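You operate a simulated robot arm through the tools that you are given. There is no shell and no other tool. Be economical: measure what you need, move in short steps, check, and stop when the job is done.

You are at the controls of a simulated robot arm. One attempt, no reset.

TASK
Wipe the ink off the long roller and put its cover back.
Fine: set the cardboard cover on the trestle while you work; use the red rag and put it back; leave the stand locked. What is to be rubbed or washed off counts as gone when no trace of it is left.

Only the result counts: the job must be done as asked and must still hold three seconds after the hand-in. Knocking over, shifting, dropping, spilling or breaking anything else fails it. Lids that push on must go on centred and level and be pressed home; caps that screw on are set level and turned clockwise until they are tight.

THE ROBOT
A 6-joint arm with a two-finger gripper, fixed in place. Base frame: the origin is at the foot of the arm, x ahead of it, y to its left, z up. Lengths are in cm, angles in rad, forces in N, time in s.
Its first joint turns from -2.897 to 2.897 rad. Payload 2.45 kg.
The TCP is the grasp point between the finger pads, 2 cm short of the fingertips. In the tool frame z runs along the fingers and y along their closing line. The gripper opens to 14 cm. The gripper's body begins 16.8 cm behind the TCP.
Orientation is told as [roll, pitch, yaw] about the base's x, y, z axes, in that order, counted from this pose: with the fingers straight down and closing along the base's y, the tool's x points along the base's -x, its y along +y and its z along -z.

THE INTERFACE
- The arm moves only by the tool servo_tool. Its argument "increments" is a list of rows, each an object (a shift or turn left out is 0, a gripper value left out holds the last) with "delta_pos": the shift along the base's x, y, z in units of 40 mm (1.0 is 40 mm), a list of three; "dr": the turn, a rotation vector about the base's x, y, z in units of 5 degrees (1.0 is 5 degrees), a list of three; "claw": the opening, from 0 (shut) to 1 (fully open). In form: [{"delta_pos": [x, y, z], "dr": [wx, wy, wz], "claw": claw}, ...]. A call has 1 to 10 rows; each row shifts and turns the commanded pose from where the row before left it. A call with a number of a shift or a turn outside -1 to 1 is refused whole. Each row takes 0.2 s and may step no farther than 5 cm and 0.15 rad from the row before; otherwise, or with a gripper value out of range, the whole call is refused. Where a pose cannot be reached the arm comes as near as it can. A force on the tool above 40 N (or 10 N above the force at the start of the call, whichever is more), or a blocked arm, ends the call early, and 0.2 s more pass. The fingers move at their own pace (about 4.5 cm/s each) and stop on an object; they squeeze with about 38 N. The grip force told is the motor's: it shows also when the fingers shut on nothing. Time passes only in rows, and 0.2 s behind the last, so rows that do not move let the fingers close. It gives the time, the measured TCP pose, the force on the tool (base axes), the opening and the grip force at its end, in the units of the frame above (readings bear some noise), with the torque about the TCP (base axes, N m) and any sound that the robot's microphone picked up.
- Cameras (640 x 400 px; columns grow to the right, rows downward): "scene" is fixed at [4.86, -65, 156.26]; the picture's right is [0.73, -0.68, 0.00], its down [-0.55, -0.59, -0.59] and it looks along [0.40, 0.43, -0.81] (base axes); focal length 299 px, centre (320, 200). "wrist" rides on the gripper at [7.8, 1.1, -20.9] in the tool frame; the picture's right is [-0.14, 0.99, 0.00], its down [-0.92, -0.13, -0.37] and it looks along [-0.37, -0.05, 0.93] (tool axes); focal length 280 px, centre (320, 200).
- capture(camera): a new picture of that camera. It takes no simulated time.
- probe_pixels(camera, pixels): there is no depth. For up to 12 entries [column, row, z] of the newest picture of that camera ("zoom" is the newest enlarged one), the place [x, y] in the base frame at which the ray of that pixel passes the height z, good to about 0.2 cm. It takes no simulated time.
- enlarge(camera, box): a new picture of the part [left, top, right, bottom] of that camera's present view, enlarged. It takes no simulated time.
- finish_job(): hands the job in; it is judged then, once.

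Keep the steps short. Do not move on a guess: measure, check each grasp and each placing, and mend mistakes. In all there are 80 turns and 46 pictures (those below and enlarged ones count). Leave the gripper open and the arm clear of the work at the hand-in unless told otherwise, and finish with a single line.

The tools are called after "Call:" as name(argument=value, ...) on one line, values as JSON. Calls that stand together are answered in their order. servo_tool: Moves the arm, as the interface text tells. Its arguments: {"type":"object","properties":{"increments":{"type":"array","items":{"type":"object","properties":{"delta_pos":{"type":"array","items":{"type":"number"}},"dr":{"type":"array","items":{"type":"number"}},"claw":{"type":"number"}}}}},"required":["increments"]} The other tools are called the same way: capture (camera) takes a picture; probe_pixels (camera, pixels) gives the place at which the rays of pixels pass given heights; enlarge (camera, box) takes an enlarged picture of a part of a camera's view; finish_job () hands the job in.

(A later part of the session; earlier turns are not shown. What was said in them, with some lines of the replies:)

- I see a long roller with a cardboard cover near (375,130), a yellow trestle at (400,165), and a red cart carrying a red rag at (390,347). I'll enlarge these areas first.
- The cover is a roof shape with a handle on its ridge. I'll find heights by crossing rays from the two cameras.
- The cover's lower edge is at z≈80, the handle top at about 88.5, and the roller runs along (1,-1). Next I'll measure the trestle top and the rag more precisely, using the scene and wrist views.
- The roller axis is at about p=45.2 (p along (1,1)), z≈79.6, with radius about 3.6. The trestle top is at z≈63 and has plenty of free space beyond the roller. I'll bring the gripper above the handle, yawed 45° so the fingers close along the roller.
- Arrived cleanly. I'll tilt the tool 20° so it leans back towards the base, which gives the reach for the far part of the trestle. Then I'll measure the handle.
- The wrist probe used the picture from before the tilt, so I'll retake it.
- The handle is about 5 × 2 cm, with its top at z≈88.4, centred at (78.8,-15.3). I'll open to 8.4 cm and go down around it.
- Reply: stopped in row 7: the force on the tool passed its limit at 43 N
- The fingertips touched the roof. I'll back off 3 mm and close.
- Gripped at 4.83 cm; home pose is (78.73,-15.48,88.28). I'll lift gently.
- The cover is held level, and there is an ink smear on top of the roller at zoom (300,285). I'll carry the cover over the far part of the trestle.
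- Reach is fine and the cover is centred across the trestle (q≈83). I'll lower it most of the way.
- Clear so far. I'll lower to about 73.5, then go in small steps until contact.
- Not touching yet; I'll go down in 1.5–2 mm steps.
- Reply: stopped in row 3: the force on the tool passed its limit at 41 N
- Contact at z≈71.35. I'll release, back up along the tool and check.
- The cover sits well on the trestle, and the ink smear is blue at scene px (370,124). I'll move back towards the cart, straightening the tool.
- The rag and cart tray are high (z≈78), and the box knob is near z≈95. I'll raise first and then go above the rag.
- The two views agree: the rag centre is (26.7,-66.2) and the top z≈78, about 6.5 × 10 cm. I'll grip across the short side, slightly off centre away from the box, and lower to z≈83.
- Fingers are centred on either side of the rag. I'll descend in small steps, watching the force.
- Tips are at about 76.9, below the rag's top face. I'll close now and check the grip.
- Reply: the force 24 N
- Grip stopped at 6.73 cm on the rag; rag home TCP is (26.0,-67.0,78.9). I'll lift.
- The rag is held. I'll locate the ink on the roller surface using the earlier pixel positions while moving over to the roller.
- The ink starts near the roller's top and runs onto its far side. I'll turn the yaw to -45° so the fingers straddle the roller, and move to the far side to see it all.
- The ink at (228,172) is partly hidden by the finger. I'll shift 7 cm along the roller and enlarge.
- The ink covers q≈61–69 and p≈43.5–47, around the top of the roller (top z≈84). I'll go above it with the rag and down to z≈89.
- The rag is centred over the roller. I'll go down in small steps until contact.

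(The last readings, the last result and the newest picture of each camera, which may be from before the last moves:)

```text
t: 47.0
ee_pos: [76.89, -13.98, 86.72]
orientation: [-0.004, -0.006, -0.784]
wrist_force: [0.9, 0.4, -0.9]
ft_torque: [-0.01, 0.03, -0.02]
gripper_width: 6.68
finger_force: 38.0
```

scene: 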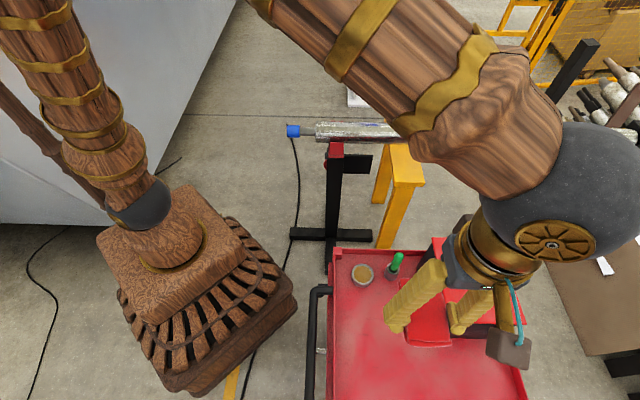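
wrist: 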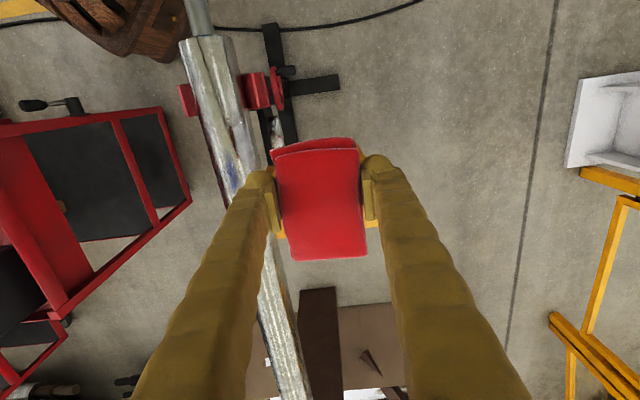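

Call:
servo_tool(increments=[{"delta_pos": [0, 0, -0.04]}, {"delta_pos": [0, 0, -0.04]}, {"delta_pos": [0, 0, -0.03]}, {}])

Call:
servo_tool(increments=[{"delta_pos": [0, 0, -0.03]}, {"delta_pos": [0, 0, -0.03]}, {}])

```text
t: 48.0
ee_pos: [76.83, -14.03, 86.41]
orientation: [-0.005, -0.006, -0.785]
wrist_force: [0.3, 0.0, -1.1]
ft_torque: [0.0, 0.0, -0.01]
gripper_width: 6.66
finger_force: 38.2
```

```text
t: 48.8
ee_pos: [76.87, -13.84, 86.11]
orientation: [-0.004, -0.005, -0.787]
wrist_force: [0.2, 0.6, -0.1]
ft_torque: [0.01, 0.02, 0.02]
gripper_width: 6.67
finger_force: 37.8
```

Call:
servo_tool(increments=[{"delta_pos": [0, 0, -0.03]}, {"delta_pos": [0, 0, -0.03]}, {}])

Call:
servo_tool(increments=[{"delta_pos": [0, 0, -0.03]}, {"delta_pos": [0, 0, -0.02]}, {}])

```text
t: 49.6
ee_pos: [76.88, -13.85, 85.95]
orientation: [-0.001, -0.006, -0.786]
wrist_force: [-7.6, -3.0, 25.8]
ft_torque: [0.4, 0.43, 0.05]
gripper_width: 6.66
finger_force: 38.1
```

```text
t: 50.0
ee_pos: [76.73, -13.84, 86.03]
orientation: [-0.001, -0.006, -0.785]
wrist_force: [-5.3, -1.1, 13.2]
ft_torque: [0.24, 0.27, 0.08]
gripper_width: 6.67
finger_force: 37.9
stopped in row 1: the force on the tool passed its limit at 44 N (the readings are from after the stop); the commanded pose is now the measured one
```

Contact at z≈86.0 with about 13 N. I'll rub along the roller.

Call:
servo_tool(increments=[{"delta_pos": [0.2, -0.2, 0]}, {"delta_pos": [0.2, -0.2, 0]}, {"delta_pos": [0.2, -0.2, 0]}, {"delta_pos": [-0.2, 0.2, 0]}, {"delta_pos": [-0.2, 0.2, 0]}, {"delta_pos": [-0.2, 0.2, 0]}, {"delta_pos": [-0.2, 0.2, 0]}, {"delta_pos": [-0.2, 0.2, 0]}, {"delta_pos": [0.2, -0.2, 0]}, {"delta_pos": [0.2, -0.2, 0]}])

Call:
enlarge(camera="scene", box=[310, 70, 438, 150])

```text
t: 52.2
ee_pos: [76.8, -13.84, 85.94]
orientation: [0.0, -0.005, -0.785]
wrist_force: [-5.1, 8.4, 18.5]
ft_torque: [0.23, 0.09, 0.02]
gripper_width: 6.64
finger_force: 37.7
```

```text
5.00 times, centred on (374, 110) of scene
```

zoom: 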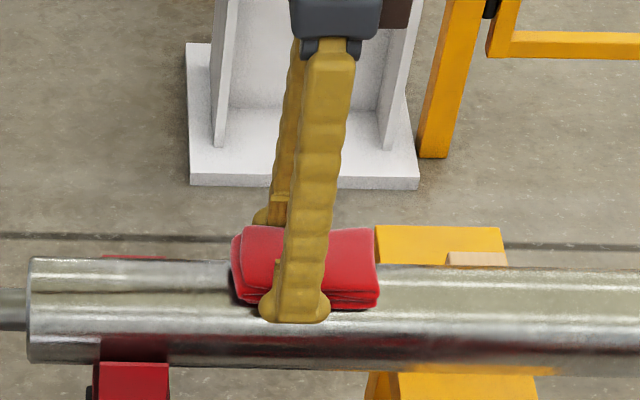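

Rubbing goes well. I'll do more strokes shifted slightly to each side.

Call:
servo_tool(increments=[{"delta_pos": [0.1, 0.1, 0]}, {"delta_pos": [0.25, -0.25, 0]}, {"delta_pos": [0.25, -0.25, 0]}, {"delta_pos": [-0.25, 0.25, 0]}, {"delta_pos": [-0.25, 0.25, 0]}, {"delta_pos": [-0.25, 0.25, 0]}, {"delta_pos": [-0.25, 0.25, 0]}, {"delta_pos": [0.25, -0.25, 0]}, {"delta_pos": [0.25, -0.25, 0]}, {"delta_pos": [0.1, 0.1, 0]}])

Call:
servo_tool(increments=[{"delta_pos": [-0.1, -0.1, 0]}, {"delta_pos": [-0.2, -0.2, 0]}, {"delta_pos": [0.25, -0.25, 0]}, {"delta_pos": [0.25, -0.25, 0]}, {"delta_pos": [-0.25, 0.25, 0]}, {"delta_pos": [-0.25, 0.25, 0]}, {"delta_pos": [-0.25, 0.25, 0]}, {"delta_pos": [-0.25, 0.25, 0]}, {"delta_pos": [0.25, -0.25, 0]}, {"delta_pos": [0.35, -0.15, 0]}])

```text
t: 54.5
ee_pos: [77.74, -13.16, 85.97]
orientation: [0.0, -0.007, -0.786]
wrist_force: [-2.8, -1.1, 10.5]
ft_torque: [0.25, 0.42, 0.1]
gripper_width: 6.68
finger_force: 38.1
stopped in row 10: the force on the tool passed its limit at 40 N (the readings are from after the stop); the commanded pose is now the measured one
```

```text
t: 56.7
ee_pos: [77.0, -13.99, 86.11]
orientation: [-0.003, -0.006, -0.785]
wrist_force: [-0.7, -0.3, 0.2]
ft_torque: [-0.02, 0.0, -0.03]
gripper_width: 6.65
finger_force: 38.3
```

I'll lift and check what is left.

Call:
servo_tool(increments=[{"delta_pos": [0, 0, 0.5]}, {"delta_pos": [0, 0, 0.9]}, {"delta_pos": [0.4, -0.4, 0.9]}, {"delta_pos": [0.7, -0.7, 0.5]}, {"delta_pos": [0.8, -0.8, 0]}, {"delta_pos": [0.8, -0.8, 0]}, {}])

Call:
enlarge(camera="scene", box=[310, 90, 438, 170])

Call:
capture(camera="wrist")

```text
t: 58.3
ee_pos: [87.6, -24.8, 97.04]
orientation: [-0.005, -0.006, -0.787]
wrist_force: [0.5, -0.7, -0.2]
ft_torque: [0.01, -0.01, 0.0]
gripper_width: 6.7
finger_force: 38.2
```

```text
5.00 times, centred on (374, 130) of scene
```

zoom: 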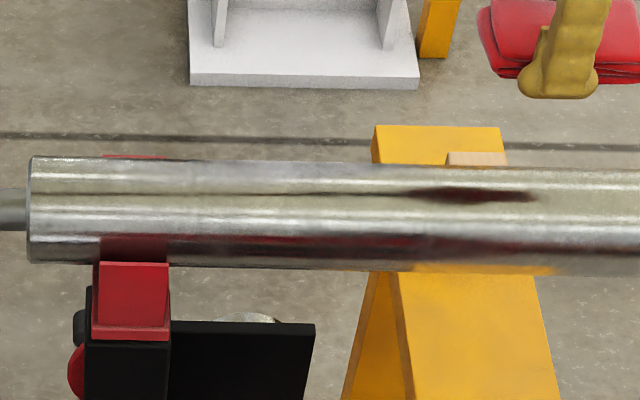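

```text
12 pictures are left
```

wrist: 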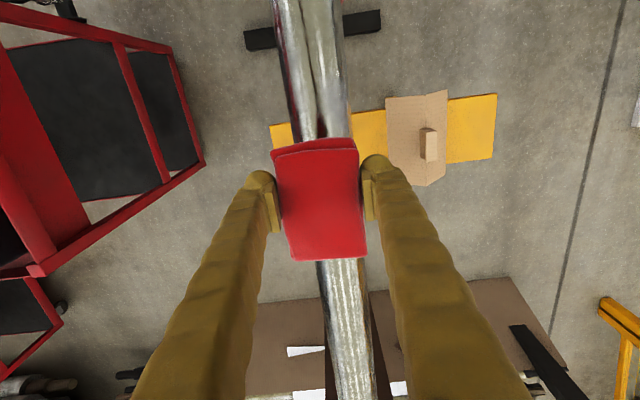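

No blue is visible from the scene. I'll check from the same far-side viewpoint as before.

Call:
servo_tool(increments=[{"delta_pos": [0.16, 0.78, 0.45]}, {"delta_pos": [0.16, 0.78, 0.45]}, {"delta_pos": [0.16, 0.78, 0.45]}, {"delta_pos": [0.16, 0.78, 0.45]}, {"delta_pos": [0.15, 0.78, 0.45]}, {"delta_pos": [0.15, 0.78, 0.45]}, {}])

Call:
enlarge(camera="wrist", box=[180, 60, 260, 180])

```text
t: 59.9
ee_pos: [91.39, -5.98, 108.05]
orientation: [-0.003, -0.006, -0.787]
wrist_force: [-0.3, 0.1, -1.1]
ft_torque: [-0.02, 0.0, 0.02]
gripper_width: 6.67
finger_force: 37.8
```

```text
3.33 times, centred on (220, 120) of wrist
```

zoom: 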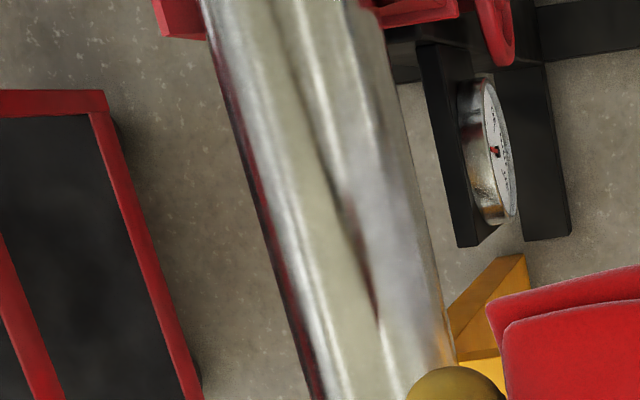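

The blue is gone. To be sure the pale band at zoom (385,240) is only a reflection, I'll shift 8 cm and look again.

Call:
servo_tool(increments=[{"delta_pos": [0.7, -0.7, 0]}, {"delta_pos": [0.7, -0.7, 0]}, {}])

Call:
enlarge(camera="wrist", box=[180, 20, 260, 140])

```text
t: 60.7
ee_pos: [97.42, -11.83, 107.69]
orientation: [-0.002, -0.005, -0.785]
wrist_force: [0.3, 0.3, -0.4]
ft_torque: [0.04, 0.0, 0.0]
gripper_width: 6.69
finger_force: 37.6
```

```text
3.33 times, centred on (220, 80) of wrist
```

zoom: 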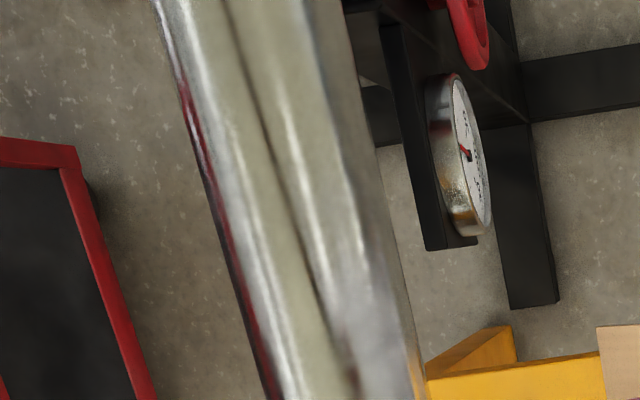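

The band moved with the camera, so it is a reflection and the roller is clean. I'll carry the rag back at a safe height.

Call:
servo_tool(increments=[{"delta_pos": [-0.8925, -0.69, 0], "dr": [0, 0, 0.9]}, {"delta_pos": [-0.8925, -0.69, 0], "dr": [0, 0, 0.9]}, {"delta_pos": [-0.8925, -0.69, 0], "dr": [0, 0, 0.9]}, {"delta_pos": [-0.8925, -0.69, 0], "dr": [0, 0, 0.9]}, {"delta_pos": [-0.8925, -0.69, 0], "dr": [0, 0, 0.9]}, {"delta_pos": [-0.8925, -0.69, 0], "dr": [0, 0, 0.9]}, {"delta_pos": [-0.8925, -0.69, 0], "dr": [0, 0, 0.9]}, {"delta_pos": [-0.8925, -0.69, 0], "dr": [0, 0, 0.9]}, {"delta_pos": [-0.8925, -0.69, 0], "dr": [0, 0, 0.9]}, {"delta_pos": [-0.8925, -0.69, 0], "dr": [0, 0, 0.9]}])

Call:
servo_tool(increments=[{"delta_pos": [-0.8925, -0.69, 0], "dr": [0, 0, 0.9]}, {"delta_pos": [-0.8925, -0.69, 0], "dr": [0, 0, 0.9]}, {"delta_pos": [-0.8925, -0.69, 0], "dr": [0, 0, 0.9]}, {"delta_pos": [-0.8925, -0.69, 0], "dr": [0, 0, 0.9]}, {"delta_pos": [-0.8925, -0.69, 0], "dr": [0, 0, 0.9]}, {"delta_pos": [-0.8925, -0.69, 0], "dr": [0, 0, 0.9]}, {"delta_pos": [-0.8925, -0.69, 0], "dr": [0, 0, 0.9]}, {"delta_pos": [-0.8925, -0.69, 0], "dr": [0, 0, 0.9]}, {"delta_pos": [-0.8925, -0.69, 0], "dr": [0, 0, 0.9]}, {"delta_pos": [-0.8925, -0.69, 0], "dr": [0, 0, 0.9]}])

```text
t: 62.9
ee_pos: [61.21, -39.68, 108.34]
orientation: [-0.004, -0.009, 0.001]
wrist_force: [-0.4, 0.5, -1.6]
ft_torque: [0.02, 0.01, 0.0]
gripper_width: 6.68
finger_force: 37.9
```

```text
t: 65.1
ee_pos: [25.78, -67.19, 108.18]
orientation: [-0.005, -0.007, 0.788]
wrist_force: [-0.7, -0.3, -0.2]
ft_torque: [0.0, 0.02, 0.02]
gripper_width: 6.67
finger_force: 38.0
```

Position restored. I'll correct slightly, descend to z≈80, then touch down gently.

Call:
servo_tool(increments=[{"delta_pos": [0.05, 0.04, -0.8]}, {"delta_pos": [0, 0, -0.9]}, {"delta_pos": [0, 0, -0.9]}, {"delta_pos": [0, 0, -0.9]}, {"delta_pos": [0, 0, -0.9]}, {"delta_pos": [0, 0, -0.9]}, {"delta_pos": [0, 0, -0.9]}, {"delta_pos": [0, 0, -0.6]}, {"delta_pos": [0, 0, -0.25]}, {}])

Call:
servo_tool(increments=[{"delta_pos": [0, 0, -0.06]}, {"delta_pos": [0, 0, -0.05]}, {}])

```text
t: 67.3
ee_pos: [25.94, -66.74, 79.69]
orientation: [-0.001, -0.006, 0.785]
wrist_force: [0.4, -0.2, -0.4]
ft_torque: [-0.02, 0.03, 0.02]
gripper_width: 6.67
finger_force: 38.1
```

```text
t: 68.1
ee_pos: [25.85, -66.74, 79.42]
orientation: [-0.006, -0.007, 0.785]
wrist_force: [-0.2, 0.0, 0.1]
ft_torque: [-0.01, -0.03, -0.02]
gripper_width: 6.68
finger_force: 37.7
```

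Call:
servo_tool(increments=[{"delta_pos": [0.02, -0.04, -0.05]}, {"delta_pos": [0, 0, -0.04]}, {}])

Call:
servo_tool(increments=[{"delta_pos": [0, 0, -0.03]}, {}])

```text
t: 68.9
ee_pos: [25.99, -66.99, 79.02]
orientation: [-0.003, -0.006, 0.784]
wrist_force: [0.1, 0.4, -0.5]
ft_torque: [-0.02, 0.01, 0.01]
gripper_width: 6.68
finger_force: 38.0
```

```text
t: 69.5
ee_pos: [26.01, -66.94, 78.77]
orientation: [-0.003, -0.006, 0.784]
wrist_force: [3.9, 2.2, 21.9]
ft_torque: [-0.11, 0.57, -0.07]
gripper_width: 6.65
finger_force: 38.1
```

The rag touches down at (26.0,-66.9,78.8), the same as its home. I'll release and rise.

Call:
servo_tool(increments=[{"claw": 0.68}, {}, {}, {}])

Call:
servo_tool(increments=[{"delta_pos": [0, 0, 0.4]}, {"delta_pos": [0, 0, 0.8]}, {"delta_pos": [0, 0, 0.9]}, {"delta_pos": [0, 0, 0.9]}, {"delta_pos": [0, 0, 0.9]}, {"delta_pos": [0, 0, 0.9]}, {"delta_pos": [0, 0, 0.9]}, {"delta_pos": [0, 0, 0.9]}, {"delta_pos": [0, 0, 0.7]}, {}])

Call:
capture(camera="wrist")

```text
t: 70.5
ee_pos: [26.03, -66.9, 78.81]
orientation: [0.0, -0.007, 0.785]
wrist_force: [-0.4, 0.2, 0.1]
ft_torque: [-0.04, 0.0, 0.01]
gripper_width: 9.52
finger_force: 0.1
```

```text
t: 72.7
ee_pos: [25.98, -66.78, 107.94]
orientation: [-0.005, -0.007, 0.785]
wrist_force: [-0.5, 0.6, 0.6]
ft_torque: [-0.03, 0.01, 0.03]
gripper_width: 9.52
finger_force: 0.1
```

```text
9 pictures are left
```

wrist: 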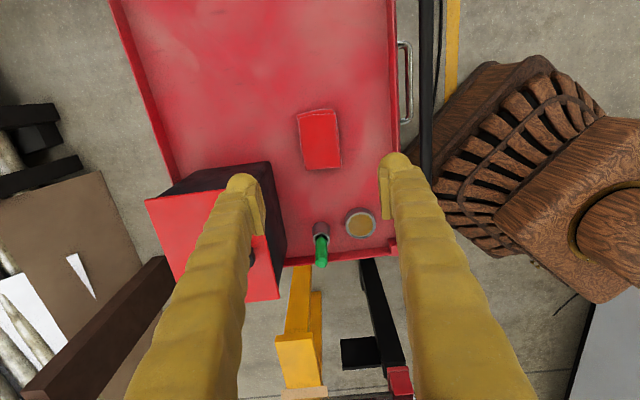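

The rag is back in place. I'll return to the cover on the trestle, restoring the 20° tilt.

Call:
servo_tool(increments=[{"delta_pos": [0.9625, 0.651, 0], "claw": 0.55}, {"delta_pos": [0.9625, 0.651, 0]}, {"delta_pos": [0.9625, 0.651, 0]}, {"delta_pos": [0.9625, 0.651, 0]}, {"delta_pos": [0.9625, 0.651, 0]}, {"delta_pos": [0.9625, 0.651, 0]}, {"delta_pos": [0.9625, 0.651, 0]}, {"delta_pos": [0.9625, 0.651, 0]}, {"delta_pos": [0.9625, 0.651, 0]}, {"delta_pos": [0.9625, 0.651, 0]}])

Call:
servo_tool(increments=[{"delta_pos": [0.9625, 0.651, 0]}, {"delta_pos": [0.9625, 0.651, 0]}, {"delta_pos": [0.9625, 0.651, 0]}, {"delta_pos": [0.9625, 0.651, 0]}, {"delta_pos": [0.9625, 0.651, 0], "dr": [0.707, -0.707, 0]}, {"delta_pos": [0.9625, 0.651, 0], "dr": [0.707, -0.707, 0]}, {"delta_pos": [0.9625, 0.651, 0], "dr": [0.707, -0.707, 0]}, {"delta_pos": [0.9625, 0.651, 0], "dr": [0.707, -0.707, 0]}, {"delta_pos": [0.9625, 0.651, 0]}, {"delta_pos": [0.9625, 0.651, 0]}])

Call:
servo_tool(increments=[{"delta_pos": [0, 0, -0.8]}, {"delta_pos": [0, 0, -0.8]}, {"delta_pos": [0, 0, -0.8]}, {"delta_pos": [0, 0, -0.8]}, {}])

```text
t: 74.9
ee_pos: [64.31, -40.73, 108.05]
orientation: [-0.003, -0.006, 0.785]
wrist_force: [0.3, 0.1, -0.1]
ft_torque: [-0.03, -0.01, 0.02]
gripper_width: 7.68
finger_force: 0.0
```

```text
t: 77.1
ee_pos: [103.22, -14.88, 108.03]
orientation: [-0.002, -0.356, 0.787]
wrist_force: [0.8, 0.5, 0.2]
ft_torque: [0.01, -0.01, -0.03]
gripper_width: 7.66
finger_force: 0.1
```

```text
t: 78.3
ee_pos: [102.93, -14.8, 94.97]
orientation: [-0.003, -0.354, 0.785]
wrist_force: [-0.1, -0.4, -0.5]
ft_torque: [0.02, -0.01, 0.01]
gripper_width: 7.7
finger_force: 0.0
```

Call:
servo_tool(increments=[{"delta_pos": [0.02, 0.03, -0.8]}, {"delta_pos": [0, 0, -0.8]}, {"delta_pos": [0, 0, -0.8]}, {"delta_pos": [0, 0, -0.8]}, {"delta_pos": [0, 0, -0.8]}, {"delta_pos": [0, 0, -0.7]}, {"delta_pos": [0, 0, -0.5]}, {}])

Call:
enlarge(camera="wrist", box=[200, 80, 440, 230])

```text
t: 80.1
ee_pos: [103.06, -14.9, 74.61]
orientation: [0.001, -0.354, 0.785]
wrist_force: [0.2, 0.2, -0.7]
ft_torque: [-0.01, -0.03, -0.02]
gripper_width: 7.73
finger_force: 0.0
```

```text
2.67 times, centred on (320, 155) of wrist
```

zoom: 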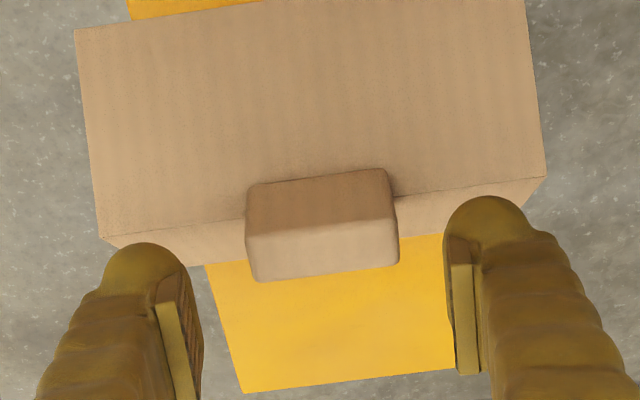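

Call:
servo_tool(increments=[{"delta_pos": [0, 0, -0.4]}, {"delta_pos": [0, 0.03, -0.25]}, {"delta_pos": [0, 0, -0.13]}, {"claw": 0.2}, {}, {}, {}, {}])

Call:
servo_tool(increments=[{"delta_pos": [0, 0, 0.3]}, {"delta_pos": [0, 0, 0.6]}, {"delta_pos": [0, 0, 0.8]}, {"delta_pos": [0, 0, 0.8]}, {"delta_pos": [0, 0, 0.8]}, {"delta_pos": [0, 0, 0.8]}, {"delta_pos": [0, 0, 0.8]}, {"delta_pos": [0, 0, 0.8]}, {"delta_pos": [0, 0, 0.9]}, {}])

Call:
enlarge(camera="wrist", box=[200, 80, 440, 230])

```text
t: 81.9
ee_pos: [103.02, -14.7, 71.29]
orientation: [0.0, -0.356, 0.785]
wrist_force: [0.1, 0.3, 0.5]
ft_torque: [0.04, 0.04, 0.0]
gripper_width: 4.86
finger_force: 37.8
```

```text
t: 84.1
ee_pos: [102.92, -14.84, 97.54]
orientation: [-0.003, -0.354, 0.784]
wrist_force: [0.4, -0.2, -1.0]
ft_torque: [0.0, -0.03, -0.02]
gripper_width: 4.85
finger_force: 37.7
```

```text
2.67 times, centred on (320, 155) of wrist
```

zoom: 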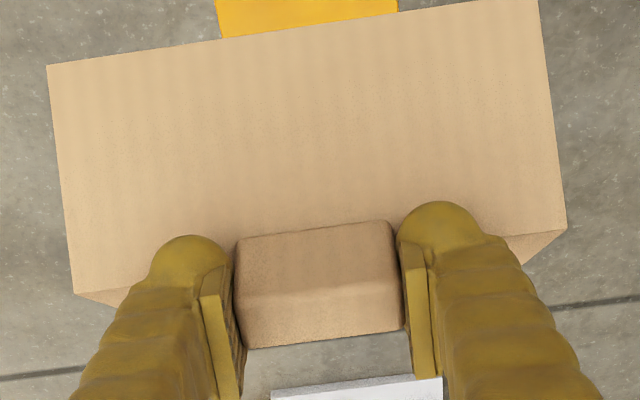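

The cover is held as before. I'll carry it back above the roller.

Call:
servo_tool(increments=[{"delta_pos": [-0.75, -0.018, 0.08]}, {"delta_pos": [-0.75, -0.018, 0]}, {"delta_pos": [-0.75, -0.018, 0]}, {"delta_pos": [-0.75, -0.018, 0]}, {"delta_pos": [-0.75, -0.018, 0]}, {"delta_pos": [-0.75, -0.018, 0]}, {"delta_pos": [-0.75, -0.018, 0]}, {"delta_pos": [-0.77, -0.018, 0]}, {}])

Call:
servo_tool(increments=[{"delta_pos": [0, 0, -0.5]}, {"delta_pos": [0, 0, -0.6]}, {"delta_pos": [0, 0, -0.6]}, {"delta_pos": [0, 0, -0.4]}, {}])

```text
t: 86.1
ee_pos: [78.72, -15.23, 98.3]
orientation: [-0.003, -0.354, 0.786]
wrist_force: [-0.4, 0.3, 0.1]
ft_torque: [0.0, -0.01, -0.02]
gripper_width: 4.84
finger_force: 38.3
```

```text
t: 87.3
ee_pos: [78.88, -15.36, 89.69]
orientation: [-0.003, -0.355, 0.785]
wrist_force: [-0.1, 0.6, 0.5]
ft_torque: [-0.03, -0.03, 0.04]
gripper_width: 4.84
finger_force: 37.9
```

Call:
servo_tool(increments=[{"delta_pos": [-0.02, -0.02, -0.1]}, {"delta_pos": [0, 0, -0.1]}, {"delta_pos": [0, 0, -0.06]}, {}])

Call:
enlarge(camera="scene", box=[310, 85, 438, 165])

Call:
servo_tool(increments=[{"delta_pos": [0, 0, -0.04]}, {"delta_pos": [0, 0, -0.04]}, {}])

```text
t: 88.3
ee_pos: [78.83, -15.38, 88.5]
orientation: [-0.002, -0.355, 0.785]
wrist_force: [0.4, -0.4, 0.0]
ft_torque: [-0.01, 0.02, -0.02]
gripper_width: 4.84
finger_force: 38.0
```

```text
5.00 times, centred on (374, 125) of scene
```

zoom: 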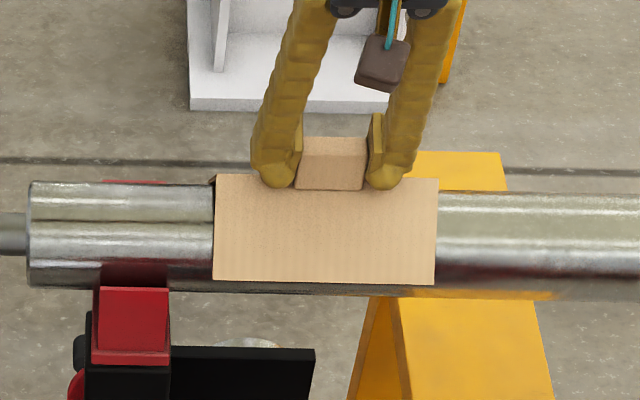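

```text
t: 89.1
ee_pos: [78.95, -15.23, 88.3]
orientation: [-0.003, -0.355, 0.784]
wrist_force: [3.1, 5.1, 9.0]
ft_torque: [0.48, -0.28, -0.07]
gripper_width: 4.86
finger_force: 37.6
```

One side touches first (force towards +p), so I'll ease 2 mm in +p and lower slightly.

Call:
servo_tool(increments=[{"delta_pos": [0.03, 0.03, 0]}, {"delta_pos": [0, 0, -0.03]}, {}])

```text
t: 89.9
ee_pos: [79.0, -15.27, 88.26]
orientation: [-0.002, -0.357, 0.787]
wrist_force: [-6.1, -14.2, 27.4]
ft_torque: [-0.69, 0.59, -0.02]
gripper_width: 4.86
finger_force: 38.4
```

Both panels are now seated (27 N up). I'll relax by 1 mm and release.

Call:
servo_tool(increments=[{"delta_pos": [-0.012, -0.012, 0.02]}, {"claw": 0.45}, {}, {"claw": 0.58}, {}])

Call:
servo_tool(increments=[{"delta_pos": [0, 0, 0.3]}, {"delta_pos": [0, 0, 0.6]}, {"delta_pos": [0, 0, 0.9]}, {"delta_pos": [0, 0, 0.9]}, {"delta_pos": [0, 0, 0.9]}, {"delta_pos": [0, 0, 0.9]}, {"delta_pos": [-0.5, -0.5, 0.5]}, {"delta_pos": [-0.5, -0.5, 0]}, {"delta_pos": [-0.5, -0.5, 0]}, {}])

Call:
enlarge(camera="scene", box=[310, 85, 438, 165])

Call:
capture(camera="wrist")

```text
t: 91.1
ee_pos: [78.86, -15.26, 88.14]
orientation: [-0.003, -0.354, 0.786]
wrist_force: [-0.5, -0.8, -0.3]
ft_torque: [0.04, 0.0, -0.03]
gripper_width: 8.12
finger_force: 0.0
```

```text
t: 93.3
ee_pos: [72.91, -21.17, 108.36]
orientation: [-0.004, -0.353, 0.785]
wrist_force: [0.2, -0.3, -0.2]
ft_torque: [-0.01, 0.01, 0.02]
gripper_width: 8.11
finger_force: 0.1
```

```text
5.00 times, centred on (374, 125) of scene
```

zoom: 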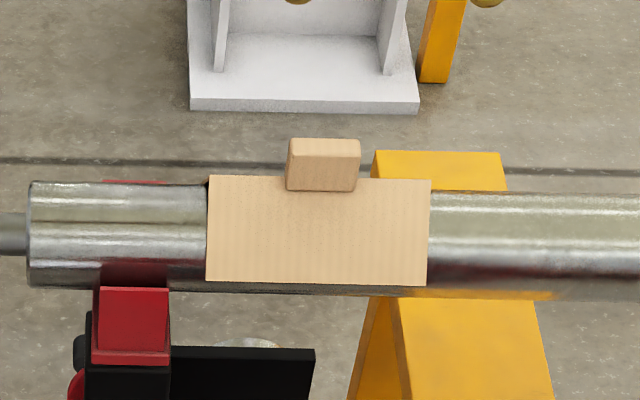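

```text
4 pictures are left
```

wrist: 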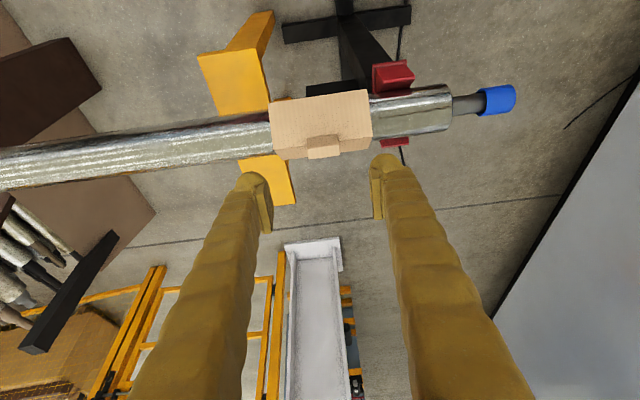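

The cover is on but looks slightly shifted from its original place (zoom left edge 207 against 217, and about 4 px higher). I'll measure it for tilt.

Call:
enlarge(camera="wrist", box=[224, 65, 416, 185])

Call:
probe_pixels(camera="scene", pixels=[[351.3, 141.3, 80], [395.4, 142.2, 80], [353, 142, 80], [397, 142.8, 80], [367.6, 116.6, 88.4], [381.8, 117.2, 88.4], [369.8, 117.4, 88.4], [383.6, 117.8, 88.4]])

```text
3.33 times, centred on (320, 125) of wrist
```

zoom: 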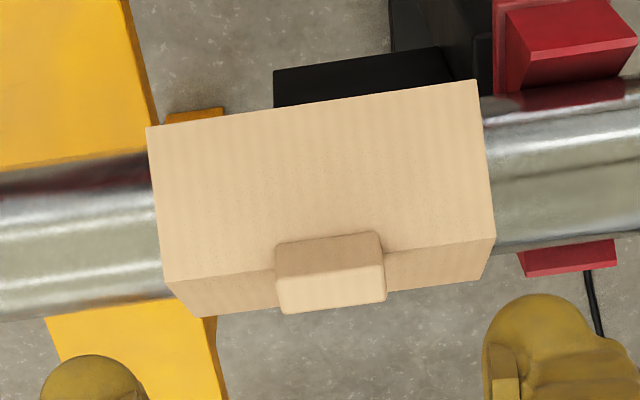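

```text
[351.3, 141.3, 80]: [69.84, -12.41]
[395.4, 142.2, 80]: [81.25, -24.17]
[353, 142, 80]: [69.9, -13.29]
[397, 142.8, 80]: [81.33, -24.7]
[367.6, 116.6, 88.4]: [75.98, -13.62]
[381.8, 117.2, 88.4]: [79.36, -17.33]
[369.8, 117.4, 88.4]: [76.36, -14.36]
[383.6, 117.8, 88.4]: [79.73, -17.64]
```

Call:
probe_pixels(camera="zoom", pixels=[[147, 128, 79], [147, 128, 80], [147, 128, 81], [475, 80, 79], [475, 80, 81], [170, 282, 85.5], [495, 238, 85.5], [200, 317, 80], [478, 280, 80], [278, 280, 88.4], [386, 265, 88.4], [332, 312, 88.4]])

```text
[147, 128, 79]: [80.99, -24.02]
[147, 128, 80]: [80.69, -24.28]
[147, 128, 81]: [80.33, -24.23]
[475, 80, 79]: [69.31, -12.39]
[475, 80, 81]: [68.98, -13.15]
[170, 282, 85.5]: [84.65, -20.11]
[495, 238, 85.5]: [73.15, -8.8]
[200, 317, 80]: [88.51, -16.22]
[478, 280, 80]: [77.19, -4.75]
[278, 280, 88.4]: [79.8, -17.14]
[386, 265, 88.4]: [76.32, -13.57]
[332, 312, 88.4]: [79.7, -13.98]
```

The points suggest a few degrees of rotation relative to before, so I need the roller axis accurately. I'll measure its silhouettes.

Call:
probe_pixels(camera="zoom", pixels=[[75, 162, 80], [75, 313, 80], [130, 155, 80], [130, 306, 80], [620, 78, 80], [620, 239, 80]])

Call:
probe_pixels(camera="scene", pixels=[[320, 121.6, 80], [320, 142, 80], [340, 121.9, 80], [340, 142.6, 80], [420, 123.5, 80], [420, 144.3, 80], [404, 123, 80], [404, 143.8, 80]])

Call:
enlarge(camera="scene", box=[335, 105, 415, 155])

```text
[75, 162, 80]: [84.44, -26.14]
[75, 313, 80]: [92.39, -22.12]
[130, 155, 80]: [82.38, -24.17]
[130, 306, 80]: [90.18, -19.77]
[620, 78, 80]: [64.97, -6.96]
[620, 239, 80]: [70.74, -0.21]
```

```text
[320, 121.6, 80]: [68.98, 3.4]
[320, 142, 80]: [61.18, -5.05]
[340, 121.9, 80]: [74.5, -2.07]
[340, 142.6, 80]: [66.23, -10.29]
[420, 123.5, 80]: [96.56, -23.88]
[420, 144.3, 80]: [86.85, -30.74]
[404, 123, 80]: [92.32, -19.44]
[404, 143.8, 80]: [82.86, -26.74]
```

```text
8.00 times, centred on (375, 130) of scene
```

zoom: 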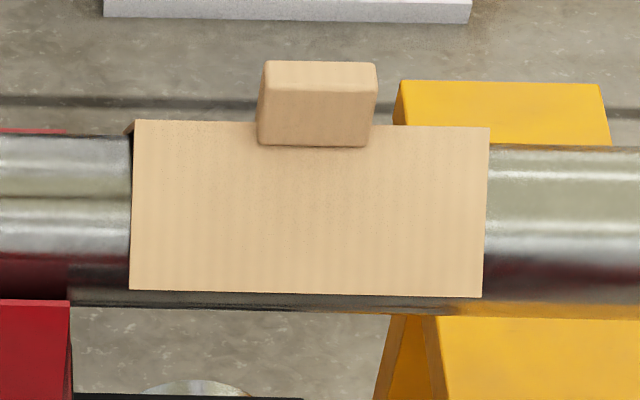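

The axis is at p≈45.0. The cover sits about level (within a couple of degrees) and centred over it, and along the roller it is within about 5 mm of its original place. I'll back off further, open fully, and do a last stability check.

Call:
servo_tool(increments=[{"delta_pos": [-0.5, -0.5, 0.3], "claw": 1}, {"delta_pos": [-0.5, -0.5, 0.3]}, {}, {}, {}, {}, {}, {}, {}, {}])

Call:
enlarge(camera="scene", box=[335, 105, 415, 155])

```text
t: 95.5
ee_pos: [68.97, -25.12, 110.79]
orientation: [-0.004, -0.355, 0.786]
wrist_force: [0.3, 0.1, -0.5]
ft_torque: [0.0, -0.02, 0.03]
gripper_width: 14.01
finger_force: 0.0
```

```text
8.00 times, centred on (375, 130) of scene
```

zoom: 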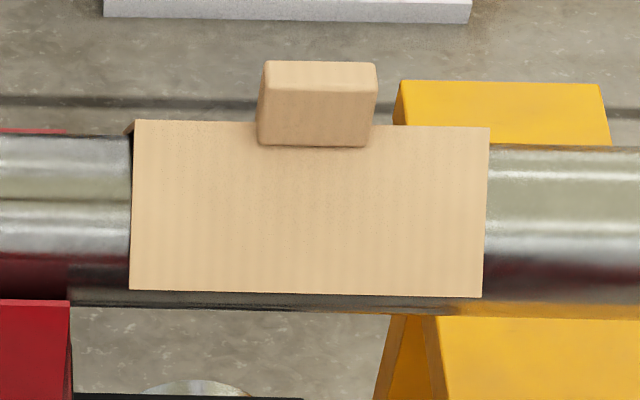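

The cover hasn't moved, the roller is clean, the rag is back, I never touched the stand's lock, and the arm is clear, so I'm handing in.

Call:
finish_job()

```text
The job is handed in.
```

The ink is wiped off the roller with no trace visible, the cover is back on (about 5 mm along from where it was, and level to within a few degrees), the red rag is back in its place, and I left the stand lock alone.
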